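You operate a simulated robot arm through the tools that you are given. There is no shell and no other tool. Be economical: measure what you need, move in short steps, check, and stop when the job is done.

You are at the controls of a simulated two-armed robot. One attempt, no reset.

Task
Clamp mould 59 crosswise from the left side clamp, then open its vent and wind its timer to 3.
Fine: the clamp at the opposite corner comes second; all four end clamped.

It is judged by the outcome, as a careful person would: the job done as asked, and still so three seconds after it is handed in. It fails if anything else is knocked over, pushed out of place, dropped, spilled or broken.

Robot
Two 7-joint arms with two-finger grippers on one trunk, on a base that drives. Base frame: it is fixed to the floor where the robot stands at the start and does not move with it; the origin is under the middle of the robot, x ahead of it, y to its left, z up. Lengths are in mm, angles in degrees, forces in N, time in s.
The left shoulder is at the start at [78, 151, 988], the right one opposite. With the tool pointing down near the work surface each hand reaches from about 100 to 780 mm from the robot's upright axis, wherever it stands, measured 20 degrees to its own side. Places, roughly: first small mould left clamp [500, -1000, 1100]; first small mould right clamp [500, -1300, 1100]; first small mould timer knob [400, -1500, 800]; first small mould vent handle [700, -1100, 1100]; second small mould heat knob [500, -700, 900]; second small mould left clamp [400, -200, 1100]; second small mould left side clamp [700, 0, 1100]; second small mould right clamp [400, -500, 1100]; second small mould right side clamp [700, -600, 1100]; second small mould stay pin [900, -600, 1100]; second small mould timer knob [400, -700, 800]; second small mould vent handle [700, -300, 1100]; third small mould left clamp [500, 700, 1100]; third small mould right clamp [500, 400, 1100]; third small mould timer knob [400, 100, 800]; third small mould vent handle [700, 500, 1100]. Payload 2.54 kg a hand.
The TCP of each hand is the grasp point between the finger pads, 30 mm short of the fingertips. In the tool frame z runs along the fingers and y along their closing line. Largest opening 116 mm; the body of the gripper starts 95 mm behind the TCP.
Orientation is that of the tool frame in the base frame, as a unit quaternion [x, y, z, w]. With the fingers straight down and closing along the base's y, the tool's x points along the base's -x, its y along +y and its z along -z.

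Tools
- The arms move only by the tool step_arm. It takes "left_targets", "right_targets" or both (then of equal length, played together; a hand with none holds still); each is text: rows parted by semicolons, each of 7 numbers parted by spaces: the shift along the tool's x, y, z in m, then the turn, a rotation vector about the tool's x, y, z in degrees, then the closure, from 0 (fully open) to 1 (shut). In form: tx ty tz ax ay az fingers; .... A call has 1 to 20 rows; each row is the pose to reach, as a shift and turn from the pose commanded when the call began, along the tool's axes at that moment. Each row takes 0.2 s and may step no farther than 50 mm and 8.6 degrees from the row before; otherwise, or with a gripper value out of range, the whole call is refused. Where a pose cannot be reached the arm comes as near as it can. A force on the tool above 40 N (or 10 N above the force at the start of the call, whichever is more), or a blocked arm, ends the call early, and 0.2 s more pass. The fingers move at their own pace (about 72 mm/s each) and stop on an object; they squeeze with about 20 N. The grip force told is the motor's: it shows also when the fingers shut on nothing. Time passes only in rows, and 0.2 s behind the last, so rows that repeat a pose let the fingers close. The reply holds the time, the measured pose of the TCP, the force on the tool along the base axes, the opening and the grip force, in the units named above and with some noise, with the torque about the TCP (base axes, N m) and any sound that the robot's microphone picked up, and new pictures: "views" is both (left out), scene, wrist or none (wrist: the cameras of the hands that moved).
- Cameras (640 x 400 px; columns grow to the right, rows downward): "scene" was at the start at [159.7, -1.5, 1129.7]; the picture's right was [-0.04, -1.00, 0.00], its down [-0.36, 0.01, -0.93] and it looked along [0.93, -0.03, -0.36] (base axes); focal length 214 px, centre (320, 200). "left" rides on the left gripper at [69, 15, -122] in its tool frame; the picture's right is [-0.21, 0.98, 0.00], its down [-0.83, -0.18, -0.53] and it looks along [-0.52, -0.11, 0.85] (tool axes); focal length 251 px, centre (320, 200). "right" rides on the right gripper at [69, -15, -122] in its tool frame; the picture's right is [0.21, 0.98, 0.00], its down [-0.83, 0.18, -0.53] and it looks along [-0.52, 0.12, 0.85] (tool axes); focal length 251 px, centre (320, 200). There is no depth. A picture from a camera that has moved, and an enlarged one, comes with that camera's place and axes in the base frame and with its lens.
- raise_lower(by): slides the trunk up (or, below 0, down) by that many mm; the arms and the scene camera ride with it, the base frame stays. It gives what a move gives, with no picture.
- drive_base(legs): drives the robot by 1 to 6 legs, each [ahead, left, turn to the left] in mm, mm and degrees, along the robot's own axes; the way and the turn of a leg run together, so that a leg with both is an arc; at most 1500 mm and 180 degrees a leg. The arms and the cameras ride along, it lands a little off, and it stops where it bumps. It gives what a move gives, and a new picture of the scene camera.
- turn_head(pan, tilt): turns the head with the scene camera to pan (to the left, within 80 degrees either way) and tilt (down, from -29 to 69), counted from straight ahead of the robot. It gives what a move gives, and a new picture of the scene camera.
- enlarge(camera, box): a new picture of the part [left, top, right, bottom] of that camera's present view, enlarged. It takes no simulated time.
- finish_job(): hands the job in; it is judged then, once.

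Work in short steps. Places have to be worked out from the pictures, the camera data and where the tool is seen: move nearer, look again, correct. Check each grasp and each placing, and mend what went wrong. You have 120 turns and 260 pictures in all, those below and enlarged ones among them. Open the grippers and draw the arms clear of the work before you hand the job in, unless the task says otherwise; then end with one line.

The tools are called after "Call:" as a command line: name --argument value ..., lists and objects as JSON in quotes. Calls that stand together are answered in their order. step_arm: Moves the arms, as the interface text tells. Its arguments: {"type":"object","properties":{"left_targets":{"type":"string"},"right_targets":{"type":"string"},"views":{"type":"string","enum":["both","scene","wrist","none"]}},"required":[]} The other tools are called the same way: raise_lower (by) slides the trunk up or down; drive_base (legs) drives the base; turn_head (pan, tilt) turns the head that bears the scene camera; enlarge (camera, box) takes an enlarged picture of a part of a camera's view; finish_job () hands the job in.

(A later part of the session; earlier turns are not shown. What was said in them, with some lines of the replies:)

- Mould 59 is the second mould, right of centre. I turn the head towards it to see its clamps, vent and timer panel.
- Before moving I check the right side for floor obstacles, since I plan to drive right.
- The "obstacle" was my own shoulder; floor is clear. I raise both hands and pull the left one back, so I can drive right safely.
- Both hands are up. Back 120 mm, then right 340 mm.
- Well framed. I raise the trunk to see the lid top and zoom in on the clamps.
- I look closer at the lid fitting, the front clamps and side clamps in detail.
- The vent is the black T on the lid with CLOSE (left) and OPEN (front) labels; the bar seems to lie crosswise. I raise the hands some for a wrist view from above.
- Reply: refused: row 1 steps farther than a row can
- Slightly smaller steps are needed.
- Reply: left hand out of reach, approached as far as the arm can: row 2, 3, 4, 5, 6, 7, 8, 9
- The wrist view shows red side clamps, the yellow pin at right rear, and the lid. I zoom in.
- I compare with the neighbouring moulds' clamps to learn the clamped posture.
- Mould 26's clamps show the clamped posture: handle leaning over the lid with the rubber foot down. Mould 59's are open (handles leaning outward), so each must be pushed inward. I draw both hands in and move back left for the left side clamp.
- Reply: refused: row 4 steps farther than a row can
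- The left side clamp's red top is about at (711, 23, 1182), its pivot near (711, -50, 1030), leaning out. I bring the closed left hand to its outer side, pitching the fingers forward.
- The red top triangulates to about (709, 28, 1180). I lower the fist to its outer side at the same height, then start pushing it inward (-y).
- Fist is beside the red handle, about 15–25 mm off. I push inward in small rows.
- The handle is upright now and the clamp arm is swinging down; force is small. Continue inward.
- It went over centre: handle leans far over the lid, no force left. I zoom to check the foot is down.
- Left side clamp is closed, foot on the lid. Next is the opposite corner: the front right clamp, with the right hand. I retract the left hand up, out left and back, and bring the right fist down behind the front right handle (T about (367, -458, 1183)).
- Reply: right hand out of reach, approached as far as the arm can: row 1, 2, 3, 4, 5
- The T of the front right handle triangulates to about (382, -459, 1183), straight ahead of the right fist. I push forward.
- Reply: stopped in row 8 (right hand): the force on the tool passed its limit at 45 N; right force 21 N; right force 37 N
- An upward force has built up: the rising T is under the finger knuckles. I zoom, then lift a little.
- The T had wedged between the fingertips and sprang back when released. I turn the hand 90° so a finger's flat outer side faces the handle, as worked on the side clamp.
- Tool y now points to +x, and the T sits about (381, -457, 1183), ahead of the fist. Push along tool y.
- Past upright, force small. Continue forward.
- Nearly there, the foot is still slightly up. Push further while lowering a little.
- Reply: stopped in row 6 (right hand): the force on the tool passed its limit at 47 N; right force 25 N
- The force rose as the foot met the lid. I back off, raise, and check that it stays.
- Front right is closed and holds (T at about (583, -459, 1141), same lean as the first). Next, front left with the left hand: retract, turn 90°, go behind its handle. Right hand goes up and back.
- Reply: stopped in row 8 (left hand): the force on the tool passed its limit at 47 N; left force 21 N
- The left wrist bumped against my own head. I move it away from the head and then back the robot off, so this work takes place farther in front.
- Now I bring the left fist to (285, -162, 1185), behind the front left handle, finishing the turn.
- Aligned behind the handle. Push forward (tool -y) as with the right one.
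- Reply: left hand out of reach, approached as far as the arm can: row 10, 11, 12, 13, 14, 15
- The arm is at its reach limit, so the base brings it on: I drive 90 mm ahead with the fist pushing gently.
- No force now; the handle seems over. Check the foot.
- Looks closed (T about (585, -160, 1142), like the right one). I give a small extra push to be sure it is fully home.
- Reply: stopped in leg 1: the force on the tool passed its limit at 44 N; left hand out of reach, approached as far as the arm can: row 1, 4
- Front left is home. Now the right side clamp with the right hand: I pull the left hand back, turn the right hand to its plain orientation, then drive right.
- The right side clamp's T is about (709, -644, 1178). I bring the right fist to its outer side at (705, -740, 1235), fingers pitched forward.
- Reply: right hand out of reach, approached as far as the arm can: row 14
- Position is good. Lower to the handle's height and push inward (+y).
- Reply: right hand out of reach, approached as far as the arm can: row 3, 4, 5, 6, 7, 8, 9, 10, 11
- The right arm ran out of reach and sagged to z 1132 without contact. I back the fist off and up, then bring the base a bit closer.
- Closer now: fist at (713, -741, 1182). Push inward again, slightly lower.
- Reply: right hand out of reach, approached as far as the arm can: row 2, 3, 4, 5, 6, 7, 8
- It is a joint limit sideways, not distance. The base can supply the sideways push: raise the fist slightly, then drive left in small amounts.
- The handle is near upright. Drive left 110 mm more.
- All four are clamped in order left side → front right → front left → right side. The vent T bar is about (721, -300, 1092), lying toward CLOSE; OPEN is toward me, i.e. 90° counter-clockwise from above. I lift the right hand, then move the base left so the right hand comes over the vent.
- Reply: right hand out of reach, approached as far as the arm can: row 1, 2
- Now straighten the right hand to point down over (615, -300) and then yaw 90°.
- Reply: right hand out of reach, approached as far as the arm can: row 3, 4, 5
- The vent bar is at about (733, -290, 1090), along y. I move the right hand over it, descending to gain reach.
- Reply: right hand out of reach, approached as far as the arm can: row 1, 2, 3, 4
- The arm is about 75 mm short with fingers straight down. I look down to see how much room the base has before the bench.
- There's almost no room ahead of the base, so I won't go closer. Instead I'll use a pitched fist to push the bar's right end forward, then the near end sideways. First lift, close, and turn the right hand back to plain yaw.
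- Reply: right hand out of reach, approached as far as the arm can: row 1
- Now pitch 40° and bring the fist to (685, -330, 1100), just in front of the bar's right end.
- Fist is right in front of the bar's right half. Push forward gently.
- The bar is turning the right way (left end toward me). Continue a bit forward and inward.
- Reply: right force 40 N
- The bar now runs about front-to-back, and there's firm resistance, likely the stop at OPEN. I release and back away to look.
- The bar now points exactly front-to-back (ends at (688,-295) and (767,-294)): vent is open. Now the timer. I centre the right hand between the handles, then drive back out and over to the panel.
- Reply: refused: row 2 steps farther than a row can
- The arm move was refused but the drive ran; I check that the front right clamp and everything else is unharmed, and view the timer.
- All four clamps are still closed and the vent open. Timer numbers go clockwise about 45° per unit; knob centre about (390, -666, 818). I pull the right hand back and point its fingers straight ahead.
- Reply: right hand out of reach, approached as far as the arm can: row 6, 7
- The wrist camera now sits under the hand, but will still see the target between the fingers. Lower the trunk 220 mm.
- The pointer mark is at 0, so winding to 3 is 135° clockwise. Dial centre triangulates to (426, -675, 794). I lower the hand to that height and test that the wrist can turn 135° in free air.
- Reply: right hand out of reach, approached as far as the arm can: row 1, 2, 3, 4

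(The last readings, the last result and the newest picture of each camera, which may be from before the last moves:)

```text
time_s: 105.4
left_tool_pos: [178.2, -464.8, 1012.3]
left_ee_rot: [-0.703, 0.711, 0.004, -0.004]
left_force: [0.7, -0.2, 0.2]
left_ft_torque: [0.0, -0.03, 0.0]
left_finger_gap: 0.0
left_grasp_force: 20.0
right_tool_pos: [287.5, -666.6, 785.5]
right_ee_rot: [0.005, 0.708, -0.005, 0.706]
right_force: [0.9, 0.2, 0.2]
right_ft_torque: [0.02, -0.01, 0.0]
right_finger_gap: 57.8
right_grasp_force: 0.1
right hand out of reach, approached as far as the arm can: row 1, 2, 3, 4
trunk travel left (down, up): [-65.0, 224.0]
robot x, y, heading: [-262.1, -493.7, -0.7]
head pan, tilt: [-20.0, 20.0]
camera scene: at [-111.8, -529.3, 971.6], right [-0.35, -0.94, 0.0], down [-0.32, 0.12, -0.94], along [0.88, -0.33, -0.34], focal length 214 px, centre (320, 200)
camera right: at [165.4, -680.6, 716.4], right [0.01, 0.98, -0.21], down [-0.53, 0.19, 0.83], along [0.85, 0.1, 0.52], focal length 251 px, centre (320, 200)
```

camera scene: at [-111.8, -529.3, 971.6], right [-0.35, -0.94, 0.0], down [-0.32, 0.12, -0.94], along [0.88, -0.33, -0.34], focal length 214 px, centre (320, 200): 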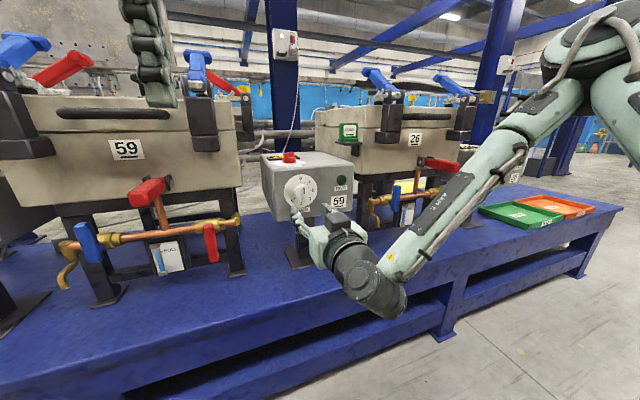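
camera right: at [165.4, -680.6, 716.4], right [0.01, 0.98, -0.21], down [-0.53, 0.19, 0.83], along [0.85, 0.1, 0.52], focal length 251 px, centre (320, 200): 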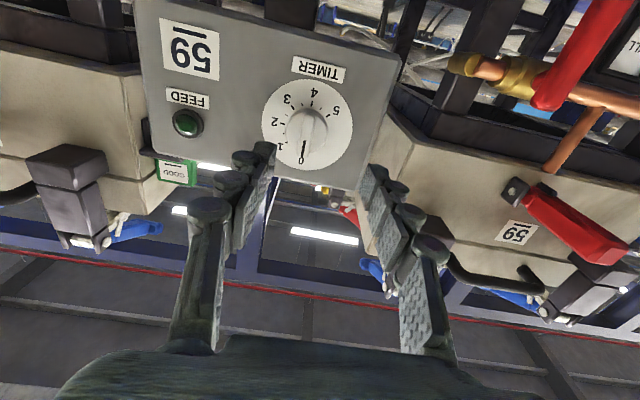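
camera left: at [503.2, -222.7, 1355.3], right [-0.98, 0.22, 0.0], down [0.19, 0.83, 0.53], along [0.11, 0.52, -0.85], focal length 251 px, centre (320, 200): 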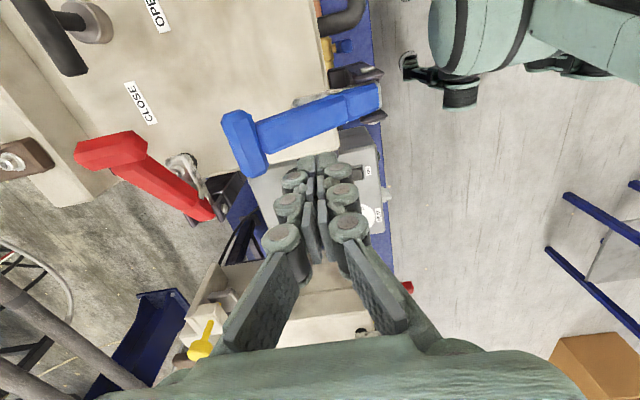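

Clear view: pointer at 0, knob about (426, -680, 793). I test a free 135° turn at this standoff.

Call:
step_arm --right_targets "-0.008 -0.013 0 0 0 8.5 0.5; -0.008 -0.013 0 0 0 17 0.5; -0.008 -0.013 0 0 0 25.5 0.5; -0.008 -0.013 0 0 0 34 0.5; -0.008 -0.013 0 0 0 42.5 0.5; -0.008 -0.013 0 0 0 51 0.5; -0.008 -0.013 0 0 0 59.5 0.5; -0.008 -0.013 0 0 0 68 0.5; -0.008 -0.013 0 0 0 76.5 0.5; -0.008 -0.013 0 0 0 85 0.5; -0.008 -0.013 0 0 0 93 0.5; -0.008 -0.013 0 0 0 101 0.5; -0.008 -0.013 0 0 0 109.5 0.5; -0.008 -0.013 0 0 0 118 0.5; -0.008 -0.013 0 0 0 126.5 0.5; -0.008 -0.013 0 0 0 135 0.5" --views "wrist"

```text
time_s: 108.8
left_tool_pos: [179.5, -464.0, 1012.3]
left_ee_rot: [-0.703, 0.711, 0.004, -0.005]
left_force: [2.0, -2.2, 0.1]
left_ft_torque: [0.15, 0.08, 0.01]
left_finger_gap: 0.2
left_grasp_force: 19.7
right_tool_pos: [293.1, -702.9, 786.8]
right_ee_rot: [0.666, 0.252, 0.64, 0.289]
right_force: [1.3, 23.0, 10.3]
right_ft_torque: [0.04, 0.96, -2.26]
right_finger_gap: 58.1
right_grasp_force: 0.0
right hand out of reach, approached as far as the arm can: row 1, 2, 3, 4, 5, 6, 7, 8, 9, 10, 11, 12, 13, 14, 15, 16
trunk travel left (down, up): [-65.0, 224.0]
robot x, y, heading: [-263.8, -494.8, -0.8]
head pan, tilt: [-20.0, 20.0]
camera right: at [174.7, -636.1, 826.5], right [-0.02, -0.54, 0.84], down [-0.58, -0.68, -0.45], along [0.81, -0.5, -0.3], focal length 251 px, centre (320, 200)
```

right: 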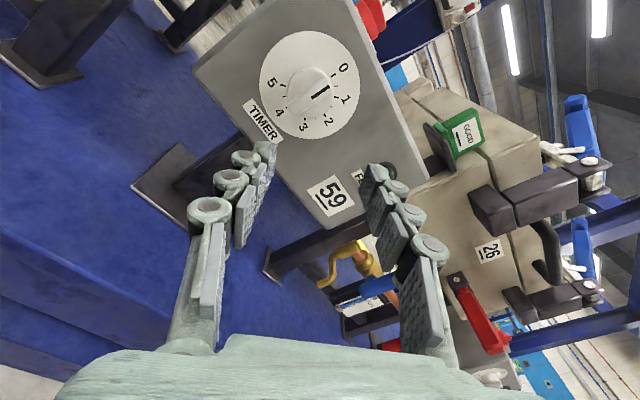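

The turn nearly completes but something of my arm presses near the end (wrist sharply bent). I undo it, and will stand farther back so the arm is straighter.

Call:
step_arm --right_targets "0 0 -0.01 0 0 -8.5 0.5; 0 0 -0.02 0 0 -17 0.5; 0 0 -0.02 0 0 -25.5 0.5; 0 0 -0.02 0 0 -34 0.5; 0 0 -0.02 0 0 -42.5 0.5; 0 0 -0.02 0 0 -51 0.5; 0 0 -0.02 0 0 -59.5 0.5; 0 0 -0.02 0 0 -68 0.5; 0 0 -0.02 0 0 -76.5 0.5; 0 0 -0.02 0 0 -85 0.5; 0 0 -0.02 0 0 -93 0.5; 0 0 -0.02 0 0 -101 0.5; 0 0 -0.02 0 0 -109 0.5; 0 0 -0.02 0 0 -117 0.5; 0 0 -0.02 0 0 -125 0.5; 0 0 -0.02 0 0 -133 0.5" --views "scene"

```text
time_s: 112.2
left_tool_pos: [179.0, -464.1, 1013.9]
left_ee_rot: [-0.703, 0.711, 0.003, -0.003]
left_force: [-0.1, -0.9, -0.3]
left_ft_torque: [-0.01, -0.03, 0.02]
left_finger_gap: 0.0
left_grasp_force: 19.4
right_tool_pos: [290.4, -674.7, 791.2]
right_ee_rot: [0.016, 0.708, 0.006, 0.706]
right_force: [0.7, 0.1, -0.6]
right_ft_torque: [0.01, 0.01, 0.0]
right_finger_gap: 58.0
right_grasp_force: 0.0
right hand out of reach, approached as far as the arm can: row 1, 2, 3, 4, 5, 6, 7, 8, 9, 10, 11, 12, 13, 14, 15, 16
trunk travel left (down, up): [-65.0, 224.0]
robot x, y, heading: [-269.6, -495.7, -0.7]
head pan, tilt: [-20.0, 20.0]
camera scene: at [-112.0, -529.2, 971.6], right [-0.35, -0.94, 0.0], down [-0.32, 0.12, -0.94], along [0.88, -0.33, -0.34], focal length 214 px, centre (320, 200)
```

scene: 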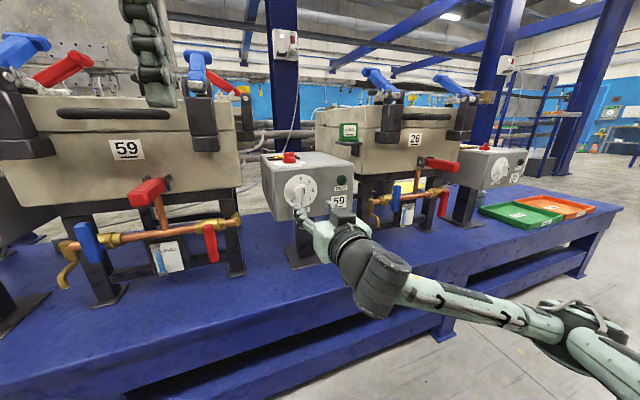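

Drive back 150 mm; then extend the arm forward again.

Call:
drive_base --legs '[[-150, 0, 0]]'

Call:
step_arm --right_targets "0 0 0.04 0 0 0 0.5; 0 0 0.08 0 0 0 0.5; 0 0 0.12 0 0 0 0.5; 0 0 0.15 0 0 0 0.5" --views "both"

```text
time_s: 113.5
left_tool_pos: [29.4, -462.6, 1012.6]
left_ee_rot: [-0.704, 0.71, 0.003, -0.003]
left_force: [0.1, -0.6, -0.2]
left_ft_torque: [0.02, 0.02, 0.0]
left_finger_gap: 0.0
left_grasp_force: 20.2
right_tool_pos: [141.6, -672.7, 790.7]
right_ee_rot: [0.018, 0.708, 0.007, 0.706]
right_force: [0.6, -0.3, 0.2]
right_ft_torque: [0.02, 0.03, 0.01]
right_finger_gap: 58.2
right_grasp_force: 0.1
trunk travel left (down, up): [-65.0, 224.0]
robot x, y, heading: [-413.5, -493.9, -0.8]
head pan, tilt: [-20.0, 20.0]
camera scene: at [-260.9, -527.3, 971.6], right [-0.35, -0.94, 0.0], down [-0.32, 0.12, -0.94], along [0.88, -0.33, -0.34], focal length 214 px, centre (320, 200)
```

scene: 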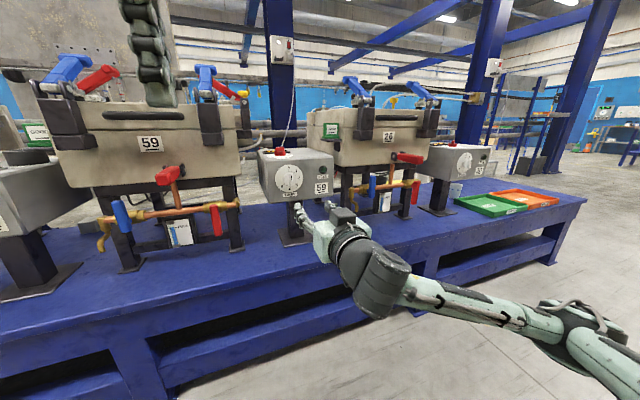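

```text
time_s: 114.5
left_tool_pos: [30.6, -462.0, 1011.2]
left_ee_rot: [-0.703, 0.711, 0.003, -0.003]
left_force: [0.4, 0.3, -0.1]
left_ft_torque: [0.0, -0.02, 0.03]
left_finger_gap: 0.0
left_grasp_force: 20.3
right_tool_pos: [292.6, -675.1, 789.9]
right_ee_rot: [0.016, 0.708, 0.009, 0.706]
right_force: [0.5, 0.0, -1.0]
right_ft_torque: [-0.01, 0.03, -0.03]
right_finger_gap: 58.3
right_grasp_force: 0.0
trunk travel left (down, up): [-65.0, 224.0]
robot x, y, heading: [-411.6, -496.6, -0.5]
head pan, tilt: [-20.0, 20.0]
camera scene: at [-260.8, -527.3, 971.6], right [-0.35, -0.94, 0.0], down [-0.32, 0.12, -0.94], along [0.88, -0.33, -0.34], focal length 214 px, centre (320, 200)
camera right: at [169.2, -687.2, 721.1], right [0.01, 0.98, -0.18], down [-0.53, 0.16, 0.83], along [0.85, 0.09, 0.52], focal length 251 px, centre (320, 200)
```

scene: 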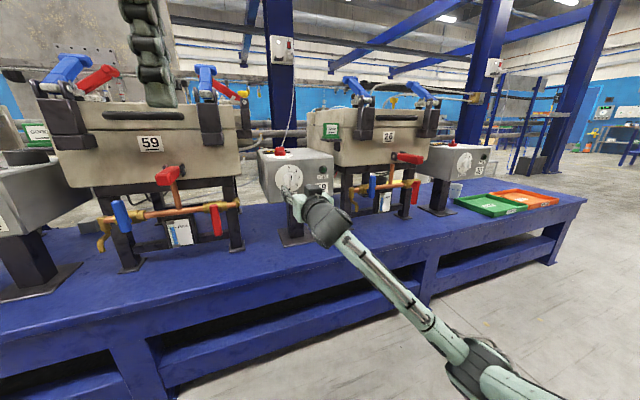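
right: 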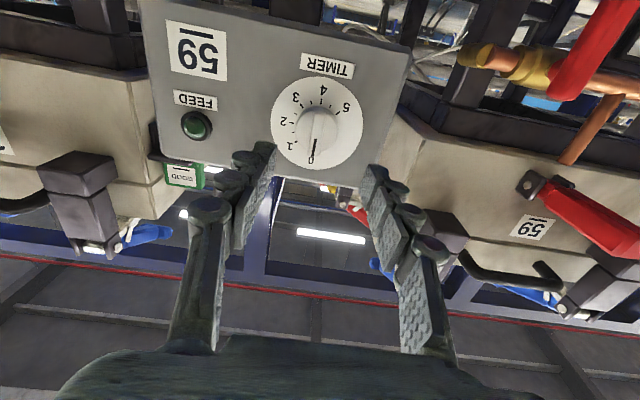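

The arm is straighter now. I repeat the free-turn test.

Call:
step_arm --right_targets "0 0 0 0 0 8.5 0.5; 0 0 0 0 0 17 0.5; 0 0 0 0 0 25.5 0.5; 0 0 0 0 0 34 0.5; 0 0 0 0 0 42.5 0.5; 0 0 0 0 0 51 0.5; 0 0 0 0 0 59.5 0.5; 0 0 0 0 0 68 0.5; 0 0 0 0 0 76.5 0.5; 0 0 0 0 0 85 0.5; 0 0 0 0 0 93 0.5; 0 0 0 0 0 101 0.5; 0 0 0 0 0 109.5 0.5; 0 0 0 0 0 118 0.5; 0 0 0 0 0 126.5 0.5; 0 0 0 0 0 135 0.5" --views "wrist"

```text
time_s: 117.9
left_tool_pos: [30.6, -463.3, 1013.3]
left_ee_rot: [-0.703, 0.711, 0.003, -0.005]
left_force: [-0.2, 0.0, -0.2]
left_ft_torque: [0.0, -0.01, 0.0]
left_finger_gap: 0.0
left_grasp_force: 19.9
right_tool_pos: [291.5, -675.2, 790.5]
right_ee_rot: [0.661, 0.254, 0.655, 0.263]
right_force: [0.4, -0.1, 0.4]
right_ft_torque: [-0.01, 0.0, -0.01]
right_finger_gap: 58.0
right_grasp_force: 0.1
trunk travel left (down, up): [-65.0, 224.0]
robot x, y, heading: [-413.8, -497.0, -0.4]
head pan, tilt: [-20.0, 20.0]
camera right: at [170.3, -615.9, 831.4], right [-0.01, -0.57, 0.82], down [-0.55, -0.69, -0.48], along [0.84, -0.45, -0.31], focal length 251 px, centre (320, 200)
```

right: 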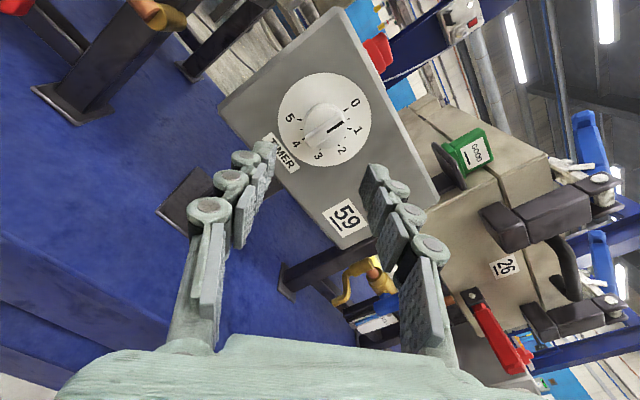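

The 135° turn works freely. Dial centre about (426, -677, 793), matching the hand axis. Turn back to 0.

Call:
step_arm --right_targets "0 0 0 0 0 -8.5 0.5; 0 0 0 0 0 -17 0.5; 0 0 0 0 0 -25.5 0.5; 0 0 0 0 0 -34 0.5; 0 0 0 0 0 -42.5 0.5; 0 0 0 0 0 -51 0.5; 0 0 0 0 0 -59.5 0.5; 0 0 0 0 0 -68 0.5; 0 0 0 0 0 -76.5 0.5; 0 0 0 0 0 -85 0.5; 0 0 0 0 0 -93 0.5; 0 0 0 0 0 -101 0.5; 0 0 0 0 0 -109.5 0.5; 0 0 0 0 0 -118 0.5; 0 0 0 0 0 -126.5 0.5; 0 0 0 0 0 -134 0.5" --views "none"

Call:
step_arm --right_targets "-0.003 -0.002 0.03 0 0 0 0.5; -0.003 -0.002 0.06 0 0 0 0.5" --views "both"

```text
time_s: 121.3
left_tool_pos: [30.2, -461.9, 1012.9]
left_ee_rot: [-0.703, 0.711, 0.002, -0.003]
left_force: [-0.2, 0.3, -0.2]
left_ft_torque: [-0.01, 0.01, -0.01]
left_finger_gap: 0.1
left_grasp_force: 20.3
right_tool_pos: [292.6, -674.7, 790.9]
right_ee_rot: [0.022, 0.708, 0.012, 0.706]
right_force: [0.5, -0.2, -0.2]
right_ft_torque: [-0.01, 0.01, 0.02]
right_finger_gap: 57.7
right_grasp_force: 0.1
trunk travel left (down, up): [-65.0, 224.0]
robot x, y, heading: [-413.7, -497.5, -0.8]
head pan, tilt: [-20.0, 20.0]
```

```text
time_s: 121.9
left_tool_pos: [29.6, -462.0, 1011.2]
left_ee_rot: [-0.704, 0.71, 0.003, -0.004]
left_force: [0.2, 0.1, 0.0]
left_ft_torque: [0.01, -0.02, 0.01]
left_finger_gap: 0.1
left_grasp_force: 20.1
right_tool_pos: [352.3, -676.8, 793.1]
right_ee_rot: [0.022, 0.708, 0.014, 0.706]
right_force: [0.1, -0.9, -0.3]
right_ft_torque: [-0.03, -0.01, 0.0]
right_finger_gap: 57.9
right_grasp_force: 0.1
trunk travel left (down, up): [-65.0, 224.0]
robot x, y, heading: [-411.7, -495.0, -1.0]
head pan, tilt: [-20.0, 20.0]
camera scene: at [-260.8, -527.3, 971.6], right [-0.35, -0.94, 0.0], down [-0.32, 0.12, -0.94], along [0.88, -0.33, -0.34], focal length 214 px, centre (320, 200)
camera right: at [229.3, -688.5, 723.2], right [0.01, 0.99, -0.16], down [-0.53, 0.15, 0.84], along [0.85, 0.08, 0.52], focal length 251 px, centre (320, 200)
```

scene: 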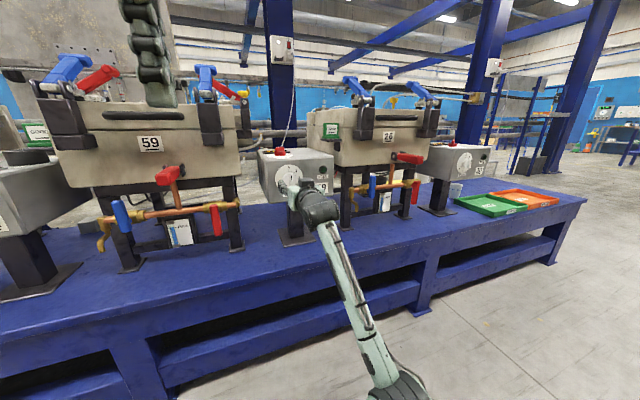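
right: 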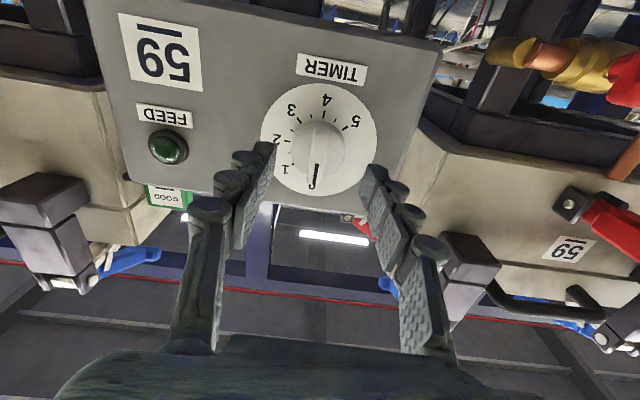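

Well aligned. Advance about 30 mm so the pads straddle the knob bar.

Call:
step_arm --right_targets "0 0 0.011 0 0 -1.5 0.5; 0 0 0.022 0 0 -3 0.5; 0 0 0.032 0 0 -3 0.5" --views "wrist"

```text
time_s: 122.7
left_tool_pos: [29.4, -462.3, 1012.3]
left_ee_rot: [-0.703, 0.711, 0.002, -0.003]
left_force: [0.5, -0.1, 0.0]
left_ft_torque: [0.02, 0.0, 0.0]
left_finger_gap: 0.0
left_grasp_force: 20.4
right_tool_pos: [384.0, -678.4, 792.7]
right_ee_rot: [0.005, 0.708, -0.005, 0.706]
right_force: [-0.3, 0.0, -0.7]
right_ft_torque: [-0.04, -0.01, -0.02]
right_finger_gap: 58.0
right_grasp_force: 0.0
trunk travel left (down, up): [-65.0, 224.0]
robot x, y, heading: [-412.4, -496.2, -0.6]
head pan, tilt: [-20.0, 20.0]
camera right: at [260.9, -692.4, 724.5], right [0.01, 0.98, -0.22], down [-0.53, 0.19, 0.83], along [0.85, 0.1, 0.52], focal length 251 px, centre (320, 200)
```

right: 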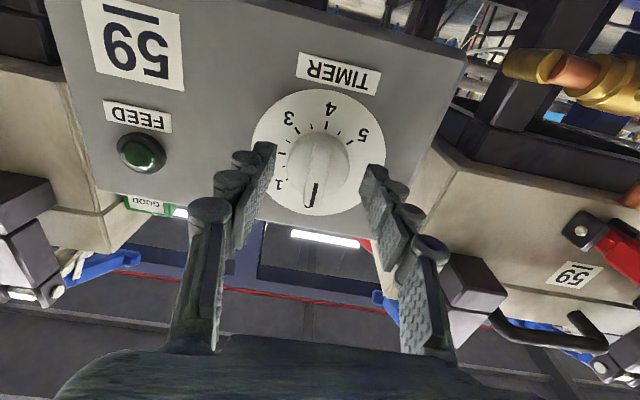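

The knob is between the tips. Close gently and read the gap.

Call:
step_arm --right_targets "0 0 0.003 0 0 0 0.7; 0 0 0.003 0 0 0 0.85; 0 0 0.003 0 0 0 1; 0 0 0.003 0 0 0 1; 0 0 0.003 0 0 0 1" --views "wrist"

```text
time_s: 123.9
left_tool_pos: [29.7, -462.5, 1013.0]
left_ee_rot: [-0.703, 0.711, 0.003, -0.003]
left_force: [-0.6, 0.3, -0.3]
left_ft_torque: [-0.01, -0.03, 0.0]
left_finger_gap: 0.0
left_grasp_force: 19.6
right_tool_pos: [384.5, -679.4, 794.0]
right_ee_rot: [0.006, 0.709, -0.006, 0.706]
right_force: [-23.1, -5.4, -6.4]
right_ft_torque: [-0.08, 0.21, -0.24]
right_finger_gap: 41.2
right_grasp_force: 44.5
trunk travel left (down, up): [-65.0, 224.0]
robot x, y, heading: [-417.0, -493.8, -0.5]
head pan, tilt: [-20.0, 20.0]
camera right: at [262.8, -693.4, 724.7], right [0.01, 0.98, -0.22], down [-0.53, 0.19, 0.83], along [0.85, 0.1, 0.52], focal length 251 px, centre (320, 200)
```

right: 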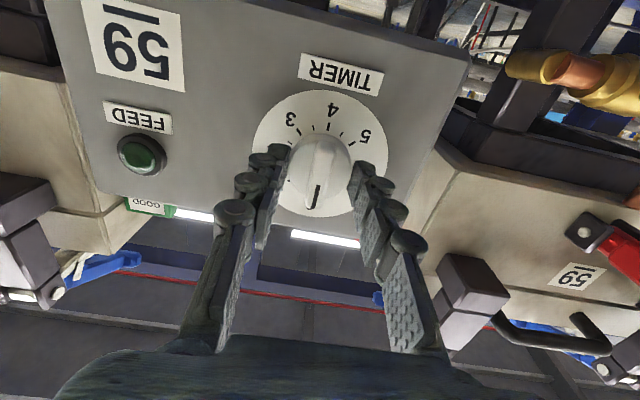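

The tips grip the round skirt (41 mm) and are pushed back. I open, withdraw 14 mm, and close on the raised bar instead.

Call:
step_arm --right_targets "0 0 0 0 0 0 0.5; 0 0 0 0 0 0 0.5; 0 0 -0.014 0 0 0 0.5; 0 0 -0.014 0 0 0 0.75; 0 0 -0.014 0 0 0 1; 0 0 -0.014 0 0 0 1; 0 0 -0.014 0 0 0 1; 0 0 -0.014 0 0 0 1" --views "wrist"

```text
time_s: 125.7
left_tool_pos: [29.5, -463.1, 1012.4]
left_ee_rot: [-0.703, 0.711, 0.002, -0.003]
left_force: [-0.3, 0.0, 0.0]
left_ft_torque: [-0.02, -0.01, 0.0]
left_finger_gap: 0.2
left_grasp_force: 20.1
right_tool_pos: [372.9, -680.0, 793.3]
right_ee_rot: [0.005, 0.709, -0.006, 0.706]
right_force: [1.8, -6.7, 1.4]
right_ft_torque: [0.04, 0.13, -0.21]
right_finger_gap: 11.7
right_grasp_force: 38.7
trunk travel left (down, up): [-65.0, 224.0]
robot x, y, heading: [-412.8, -497.2, -0.8]
head pan, tilt: [-20.0, 20.0]
camera right: at [249.7, -693.4, 724.5], right [0.01, 0.98, -0.22], down [-0.53, 0.19, 0.83], along [0.85, 0.1, 0.52], focal length 251 px, centre (320, 200)
```

right: 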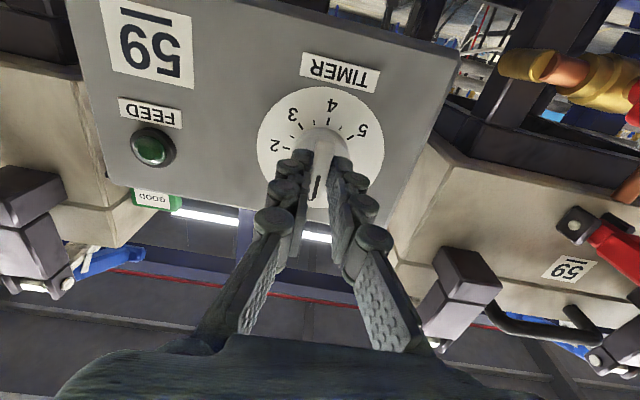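

Bar gripped (11.7 mm). Turn clockwise the first half, checking forces.

Call:
step_arm --right_targets "0 -0.002 0 0 0 0 1; 0 -0.002 0 0 0 8 1; 0 -0.002 0 0 0 16 1; 0 -0.002 0 0 0 24 1; 0 -0.002 0 0 0 32 1; 0 -0.002 0 0 0 40 1; 0 -0.002 0 0 0 48 1; 0 -0.002 0 0 0 56 1; 0 -0.002 0 0 0 64 1" --views "wrist"

```text
time_s: 127.7
left_tool_pos: [30.2, -462.6, 1012.3]
left_ee_rot: [-0.703, 0.711, 0.002, -0.004]
left_force: [-0.4, 0.7, 0.3]
left_ft_torque: [0.01, -0.01, -0.01]
left_finger_gap: 0.0
left_grasp_force: 20.8
right_tool_pos: [373.1, -677.1, 794.9]
right_ee_rot: [0.379, 0.598, 0.371, 0.601]
right_force: [-6.8, 7.4, -0.3]
right_ft_torque: [0.01, 0.36, 0.82]
right_finger_gap: 11.5
right_grasp_force: 38.2
trunk travel left (down, up): [-65.0, 224.0]
robot x, y, heading: [-415.4, -496.3, -0.9]
head pan, tilt: [-20.0, 20.0]
camera right: at [250.6, -622.5, 750.1], right [0.01, 0.62, 0.78], down [-0.54, -0.66, 0.53], along [0.84, -0.43, 0.33], focal length 251 px, centre (320, 200)
```

right: 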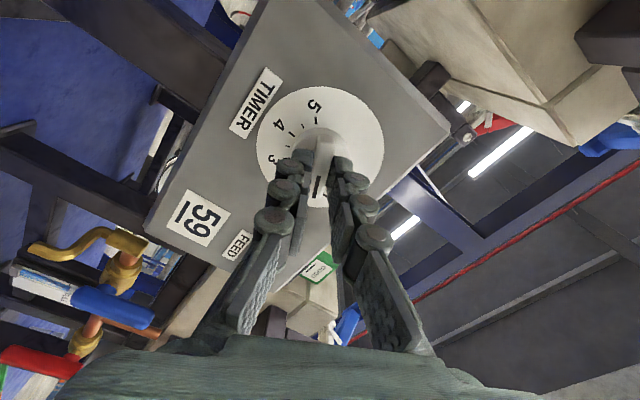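

The knob follows. Continue to 135° total.

Call:
step_arm --right_targets "0 0 0 0 0 8 1; 0 0 0 0 0 16 1; 0 0 0 0 0 24 1; 0 0 0 0 0 32 1; 0 0 0 0 0 40 1; 0 0 0 0 0 48 1; 0 0 0 0 0 56 1; 0 0 0 0 0 64 1; 0 0 0 0 0 71 1; 0 0 0 0 0 71 1" --views "wrist"

```text
time_s: 129.9
left_tool_pos: [30.6, -461.5, 1012.9]
left_ee_rot: [-0.704, 0.71, 0.003, -0.003]
left_force: [0.1, -0.7, -0.2]
left_ft_torque: [-0.03, 0.02, -0.02]
left_finger_gap: 0.1
left_grasp_force: 20.6
right_tool_pos: [372.4, -678.6, 794.9]
right_ee_rot: [0.655, 0.267, 0.651, 0.274]
right_force: [8.7, 14.7, 5.7]
right_ft_torque: [-0.01, 0.25, -0.05]
right_finger_gap: 11.7
right_grasp_force: 38.2
trunk travel left (down, up): [-65.0, 224.0]
robot x, y, heading: [-414.1, -498.2, -1.0]
head pan, tilt: [-20.0, 20.0]
camera right: at [250.9, -618.5, 832.8], right [-0.01, -0.54, 0.84], down [-0.54, -0.71, -0.45], along [0.84, -0.46, -0.29], focal length 251 px, centre (320, 200)
```

right: 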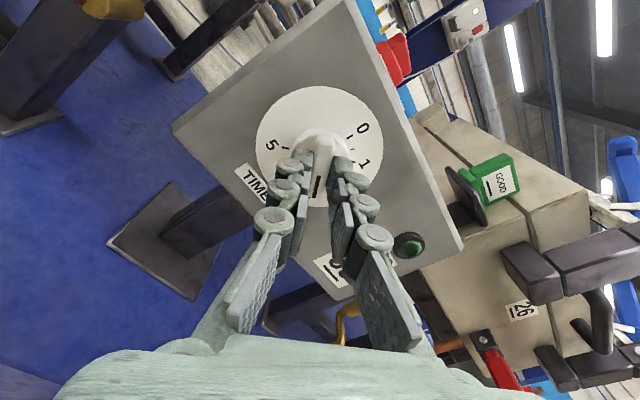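

Turned to about 135°. Open and withdraw straight back, then read the dial.

Call:
step_arm --right_targets "0 0 0 0 0 0 0.5; 0 0 0 0 0 0 0.5; 0 0 -0.03 0 0 0 0.5; 0 0 -0.06 0 0 0 0.5; 0 0 -0.09 0 0 0 0.5" --views "wrist"

Call:
enlarge --camera "right" --box '[250, 50, 400, 190]'

```text
time_s: 131.1
left_tool_pos: [31.1, -462.9, 1011.8]
left_ee_rot: [-0.703, 0.711, 0.003, -0.003]
left_force: [0.8, 0.4, 0.1]
left_ft_torque: [-0.03, 0.03, -0.01]
left_finger_gap: 0.0
left_grasp_force: 20.1
right_tool_pos: [281.3, -677.4, 793.8]
right_ee_rot: [0.656, 0.267, 0.65, 0.276]
right_force: [0.3, -0.1, -0.1]
right_ft_torque: [0.0, 0.02, 0.0]
right_finger_gap: 57.7
right_grasp_force: 0.1
trunk travel left (down, up): [-65.0, 224.0]
robot x, y, heading: [-414.4, -493.0, -0.8]
head pan, tilt: [-20.0, 20.0]
camera right: at [160.7, -618.3, 832.2], right [-0.01, -0.54, 0.84], down [-0.54, -0.71, -0.45], along [0.84, -0.46, -0.29], focal length 251 px, centre (320, 200)
```

right: 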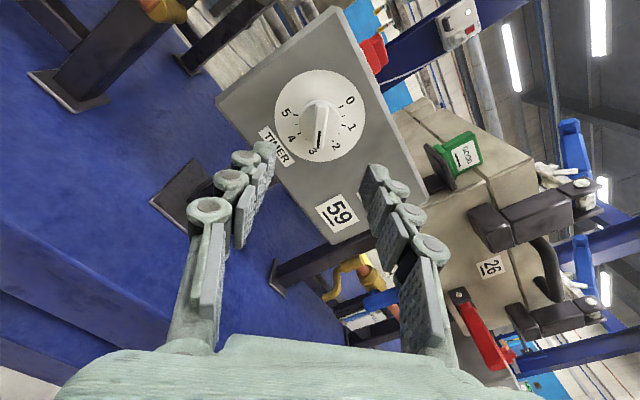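

```text
2.86 times, centred on (325, 120) of right
camera zoom: at [160.7, -618.3, 832.2], right [-0.01, -0.54, 0.84], down [-0.54, -0.71, -0.45], along [0.84, -0.46, -0.29], focal length 718 px, centre (306, 429)
```

zoom: 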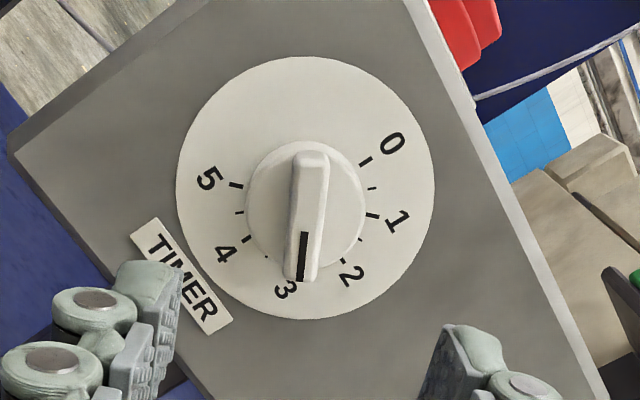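

Pointer is at about 3. I check from the scene camera for a more frontal reading.

Call:
enlarge --camera "scene" --box '[255, 145, 335, 205]'

```text
6.67 times, centred on (295, 175) of scene
camera zoom: at [-260.8, -527.3, 971.6], right [-0.35, -0.94, 0.0], down [-0.32, 0.12, -0.94], along [0.88, -0.33, -0.34], focal length 1430 px, centre (487, 367)
```

zoom: 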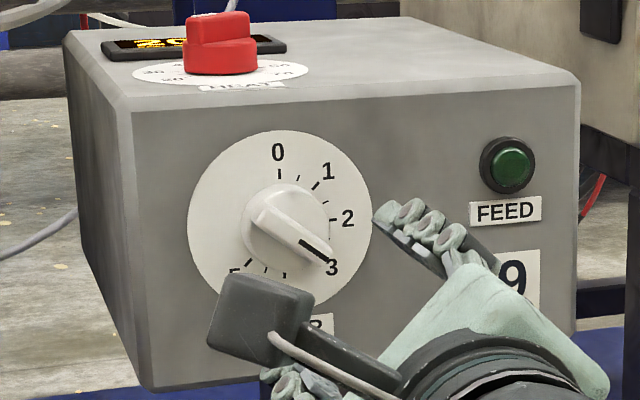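

The pointer reads just short of 3 (about 4–5°). I regrip and nudge 5° more, then release.

Call:
step_arm --right_targets "0 0 0.03 0 0 -3 0.5; 0 0 0.06 0 0 -5 0.5; 0 0 0.09 0 0 -5 0.5; 0 0 0.09 0 0 -5 0.8; 0 0 0.09 0 0 -5 1; 0 0 0.09 0 0 -5 1; 0 0 0.09 0 0 -5 1; 0 0 0.09 0 0 0 1; 0 0 0.09 0 0 3 1; 0 0 0.09 0 0 5 1; 0 0 0.09 0 0 5 1; 0 0 0.09 0 0 5 0.5; 0 0 0.09 0 0 5 0.5; 0 0 0.06 0 0 5 0.5; 0 0 0.03 0 0 5 0.5; 0 0 0 0 0 5 0.5" --views "wrist"

Call:
enlarge --camera "right" --box '[250, 50, 400, 190]'

Call:
enlarge --camera "scene" --box '[255, 145, 335, 205]'

```text
time_s: 134.5
left_tool_pos: [30.0, -462.9, 1012.4]
left_ee_rot: [-0.703, 0.711, 0.002, -0.003]
left_force: [-0.3, 0.7, -1.2]
left_ft_torque: [0.02, 0.02, 0.04]
left_finger_gap: 0.2
left_grasp_force: 20.6
right_tool_pos: [283.2, -678.4, 794.1]
right_ee_rot: [0.667, 0.238, 0.662, 0.247]
right_force: [-0.4, -0.3, 0.1]
right_ft_torque: [-0.02, -0.02, 0.0]
right_finger_gap: 58.1
right_grasp_force: 0.0
trunk travel left (down, up): [-65.0, 224.0]
robot x, y, heading: [-409.7, -493.7, -0.7]
head pan, tilt: [-20.0, 20.0]
camera right: at [161.0, -621.6, 837.6], right [-0.01, -0.61, 0.79], down [-0.54, -0.66, -0.51], along [0.84, -0.43, -0.33], focal length 251 px, centre (320, 200)
```

right: 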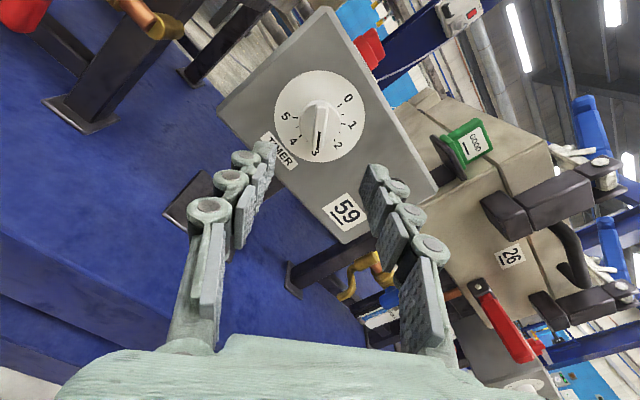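

```text
2.86 times, centred on (325, 120) of right
camera zoom: at [161.0, -621.6, 837.6], right [-0.01, -0.61, 0.79], down [-0.54, -0.66, -0.51], along [0.84, -0.43, -0.33], focal length 718 px, centre (306, 429)
```

zoom: 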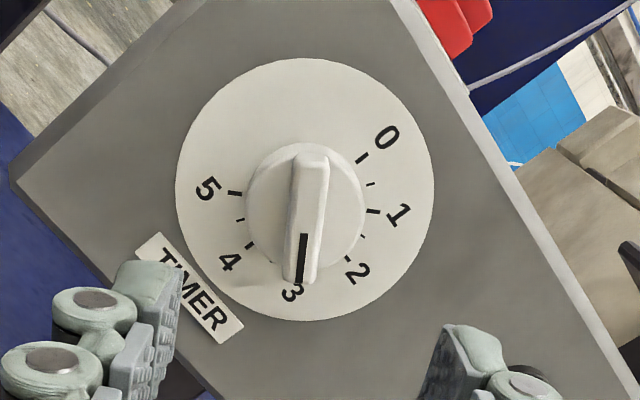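

```text
6.67 times, centred on (295, 175) of scene
camera zoom: at [-260.8, -527.3, 971.6], right [-0.35, -0.94, 0.0], down [-0.32, 0.12, -0.94], along [0.88, -0.33, -0.34], focal length 1430 px, centre (487, 367)
```

zoom: 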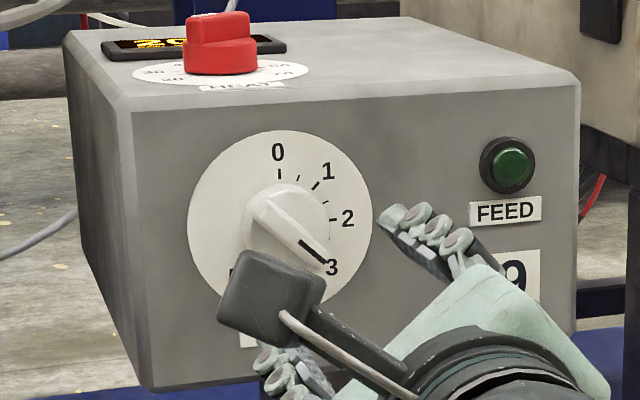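

The pointer is now on 3 within a couple of degrees. I open both grippers, then back away and take a last look at everything.

Call:
step_arm --left_targets "0 0 0 0 0 0 0; 0 0 0 0 0 0 0; 0 0 0 0 0 0 0" --right_targets "0 0 -0.02 0 0 0 0; 0 0 -0.04 0 0 0 0; 0 0 -0.06 0 0 0 0" --views "none"

Call:
drive_base --legs '[[-150, 0, 0]]'

Call:
raise_lower --by 220

Call:
turn_head --pan -5 --tilt 25

Call:
enlarge --camera "scene" --box '[180, 80, 420, 230]'

```text
time_s: 135.3
left_tool_pos: [28.4, -462.5, 1011.9]
left_ee_rot: [-0.704, 0.71, 0.003, -0.004]
left_force: [0.8, -0.1, -0.5]
left_ft_torque: [0.03, 0.01, -0.02]
left_finger_gap: 106.2
left_grasp_force: 0.0
right_tool_pos: [223.1, -679.1, 797.1]
right_ee_rot: [0.666, 0.237, 0.662, 0.247]
right_force: [0.0, -0.5, -0.1]
right_ft_torque: [0.02, 0.01, 0.02]
right_finger_gap: 116.1
right_grasp_force: 0.1
trunk travel left (down, up): [-65.0, 224.0]
robot x, y, heading: [-414.5, -497.4, -0.7]
head pan, tilt: [-20.0, 20.0]
```

```text
time_s: 136.7
left_tool_pos: [-119.7, -460.1, 1013.1]
left_ee_rot: [-0.704, 0.71, 0.002, -0.004]
left_force: [0.7, 0.3, -0.3]
left_ft_torque: [-0.01, 0.02, 0.03]
left_finger_gap: 115.8
left_grasp_force: 0.0
right_tool_pos: [73.2, -674.7, 795.6]
right_ee_rot: [0.666, 0.238, 0.663, 0.245]
right_force: [-0.1, -0.7, -0.1]
right_ft_torque: [-0.01, -0.01, -0.02]
right_finger_gap: 116.2
right_grasp_force: 0.1
trunk travel left (down, up): [-65.0, 224.0]
robot x, y, heading: [-564.2, -494.9, -0.5]
head pan, tilt: [-20.0, 20.0]
camera scene: at [-410.2, -525.3, 971.6], right [-0.35, -0.94, 0.0], down [-0.32, 0.12, -0.94], along [0.88, -0.33, -0.34], focal length 214 px, centre (320, 200)
```

scene: 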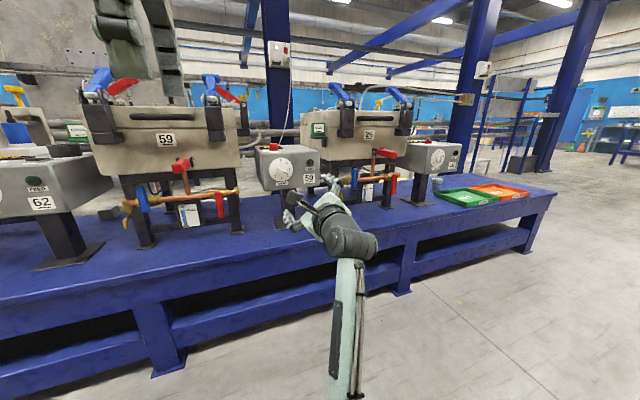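

```text
time_s: 139.0
left_tool_pos: [-119.3, -461.7, 1233.1]
left_ee_rot: [-0.704, 0.71, 0.002, -0.004]
left_force: [-0.6, -0.2, 0.1]
left_ft_torque: [-0.01, 0.01, -0.02]
left_finger_gap: 116.4
left_grasp_force: 0.0
right_tool_pos: [74.7, -675.7, 1016.6]
right_ee_rot: [0.666, 0.238, 0.663, 0.247]
right_force: [-0.2, 0.0, -0.5]
right_ft_torque: [0.0, 0.02, 0.02]
right_finger_gap: 116.2
right_grasp_force: 0.3
trunk travel left (down, up): [-285.0, 4.0]
robot x, y, heading: [-563.9, -494.8, -0.8]
head pan, tilt: [-20.0, 20.0]
```

```text
time_s: 139.8
left_tool_pos: [-120.0, -460.8, 1232.6]
left_ee_rot: [-0.704, 0.71, 0.002, -0.003]
left_force: [-0.5, 0.2, 1.1]
left_ft_torque: [0.0, 0.01, -0.01]
left_finger_gap: 115.9
left_grasp_force: 0.0
right_tool_pos: [74.5, -675.1, 1016.5]
right_ee_rot: [0.666, 0.238, 0.663, 0.246]
right_force: [0.3, 0.7, 0.2]
right_ft_torque: [-0.02, -0.01, 0.0]
right_finger_gap: 115.9
right_grasp_force: 0.1
trunk travel left (down, up): [-285.0, 4.0]
robot x, y, heading: [-566.2, -496.1, -0.7]
head pan, tilt: [-5.0, 25.0]
camera scene: at [-405.6, -501.6, 1183.5], right [-0.1, -0.99, 0.0], down [-0.42, 0.04, -0.91], along [0.9, -0.09, -0.42], focal length 214 px, centre (320, 200)
```

scene: 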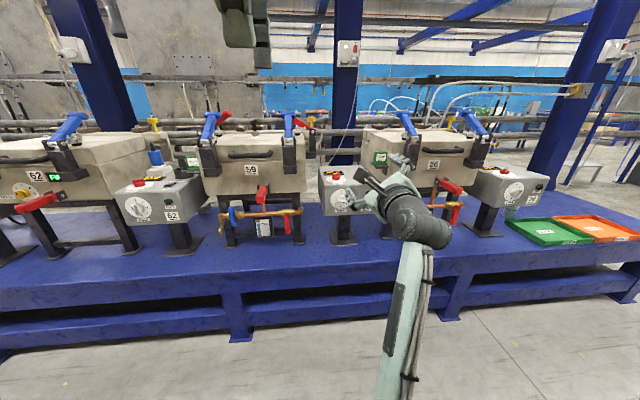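

```text
2.67 times, centred on (300, 155) of scene
camera zoom: at [-405.6, -501.6, 1183.5], right [-0.1, -0.99, 0.0], down [-0.42, 0.04, -0.91], along [0.9, -0.09, -0.42], focal length 572 px, centre (373, 320)
```

zoom: 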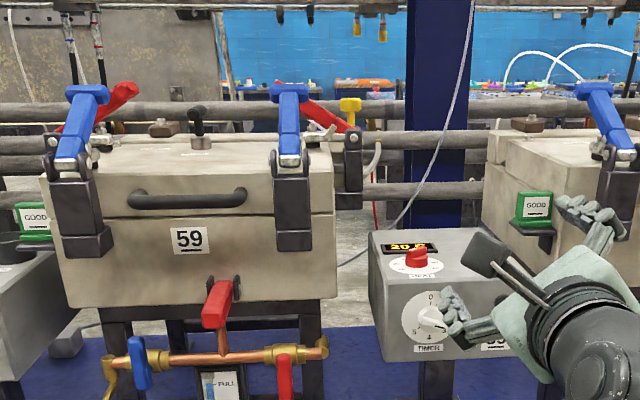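

All four clamps are closed, the vent is open, the timer sits at 3, and the neighbouring items are undisturbed. Both grippers are open and clear, so I hand it in.

Call:
finish_job

```text
The job is handed in.
```

Mould 59 is clamped crosswise (left side, front right, front left, right side). All four clamps are closed, the vent is turned to OPEN and the timer is wound to 3.
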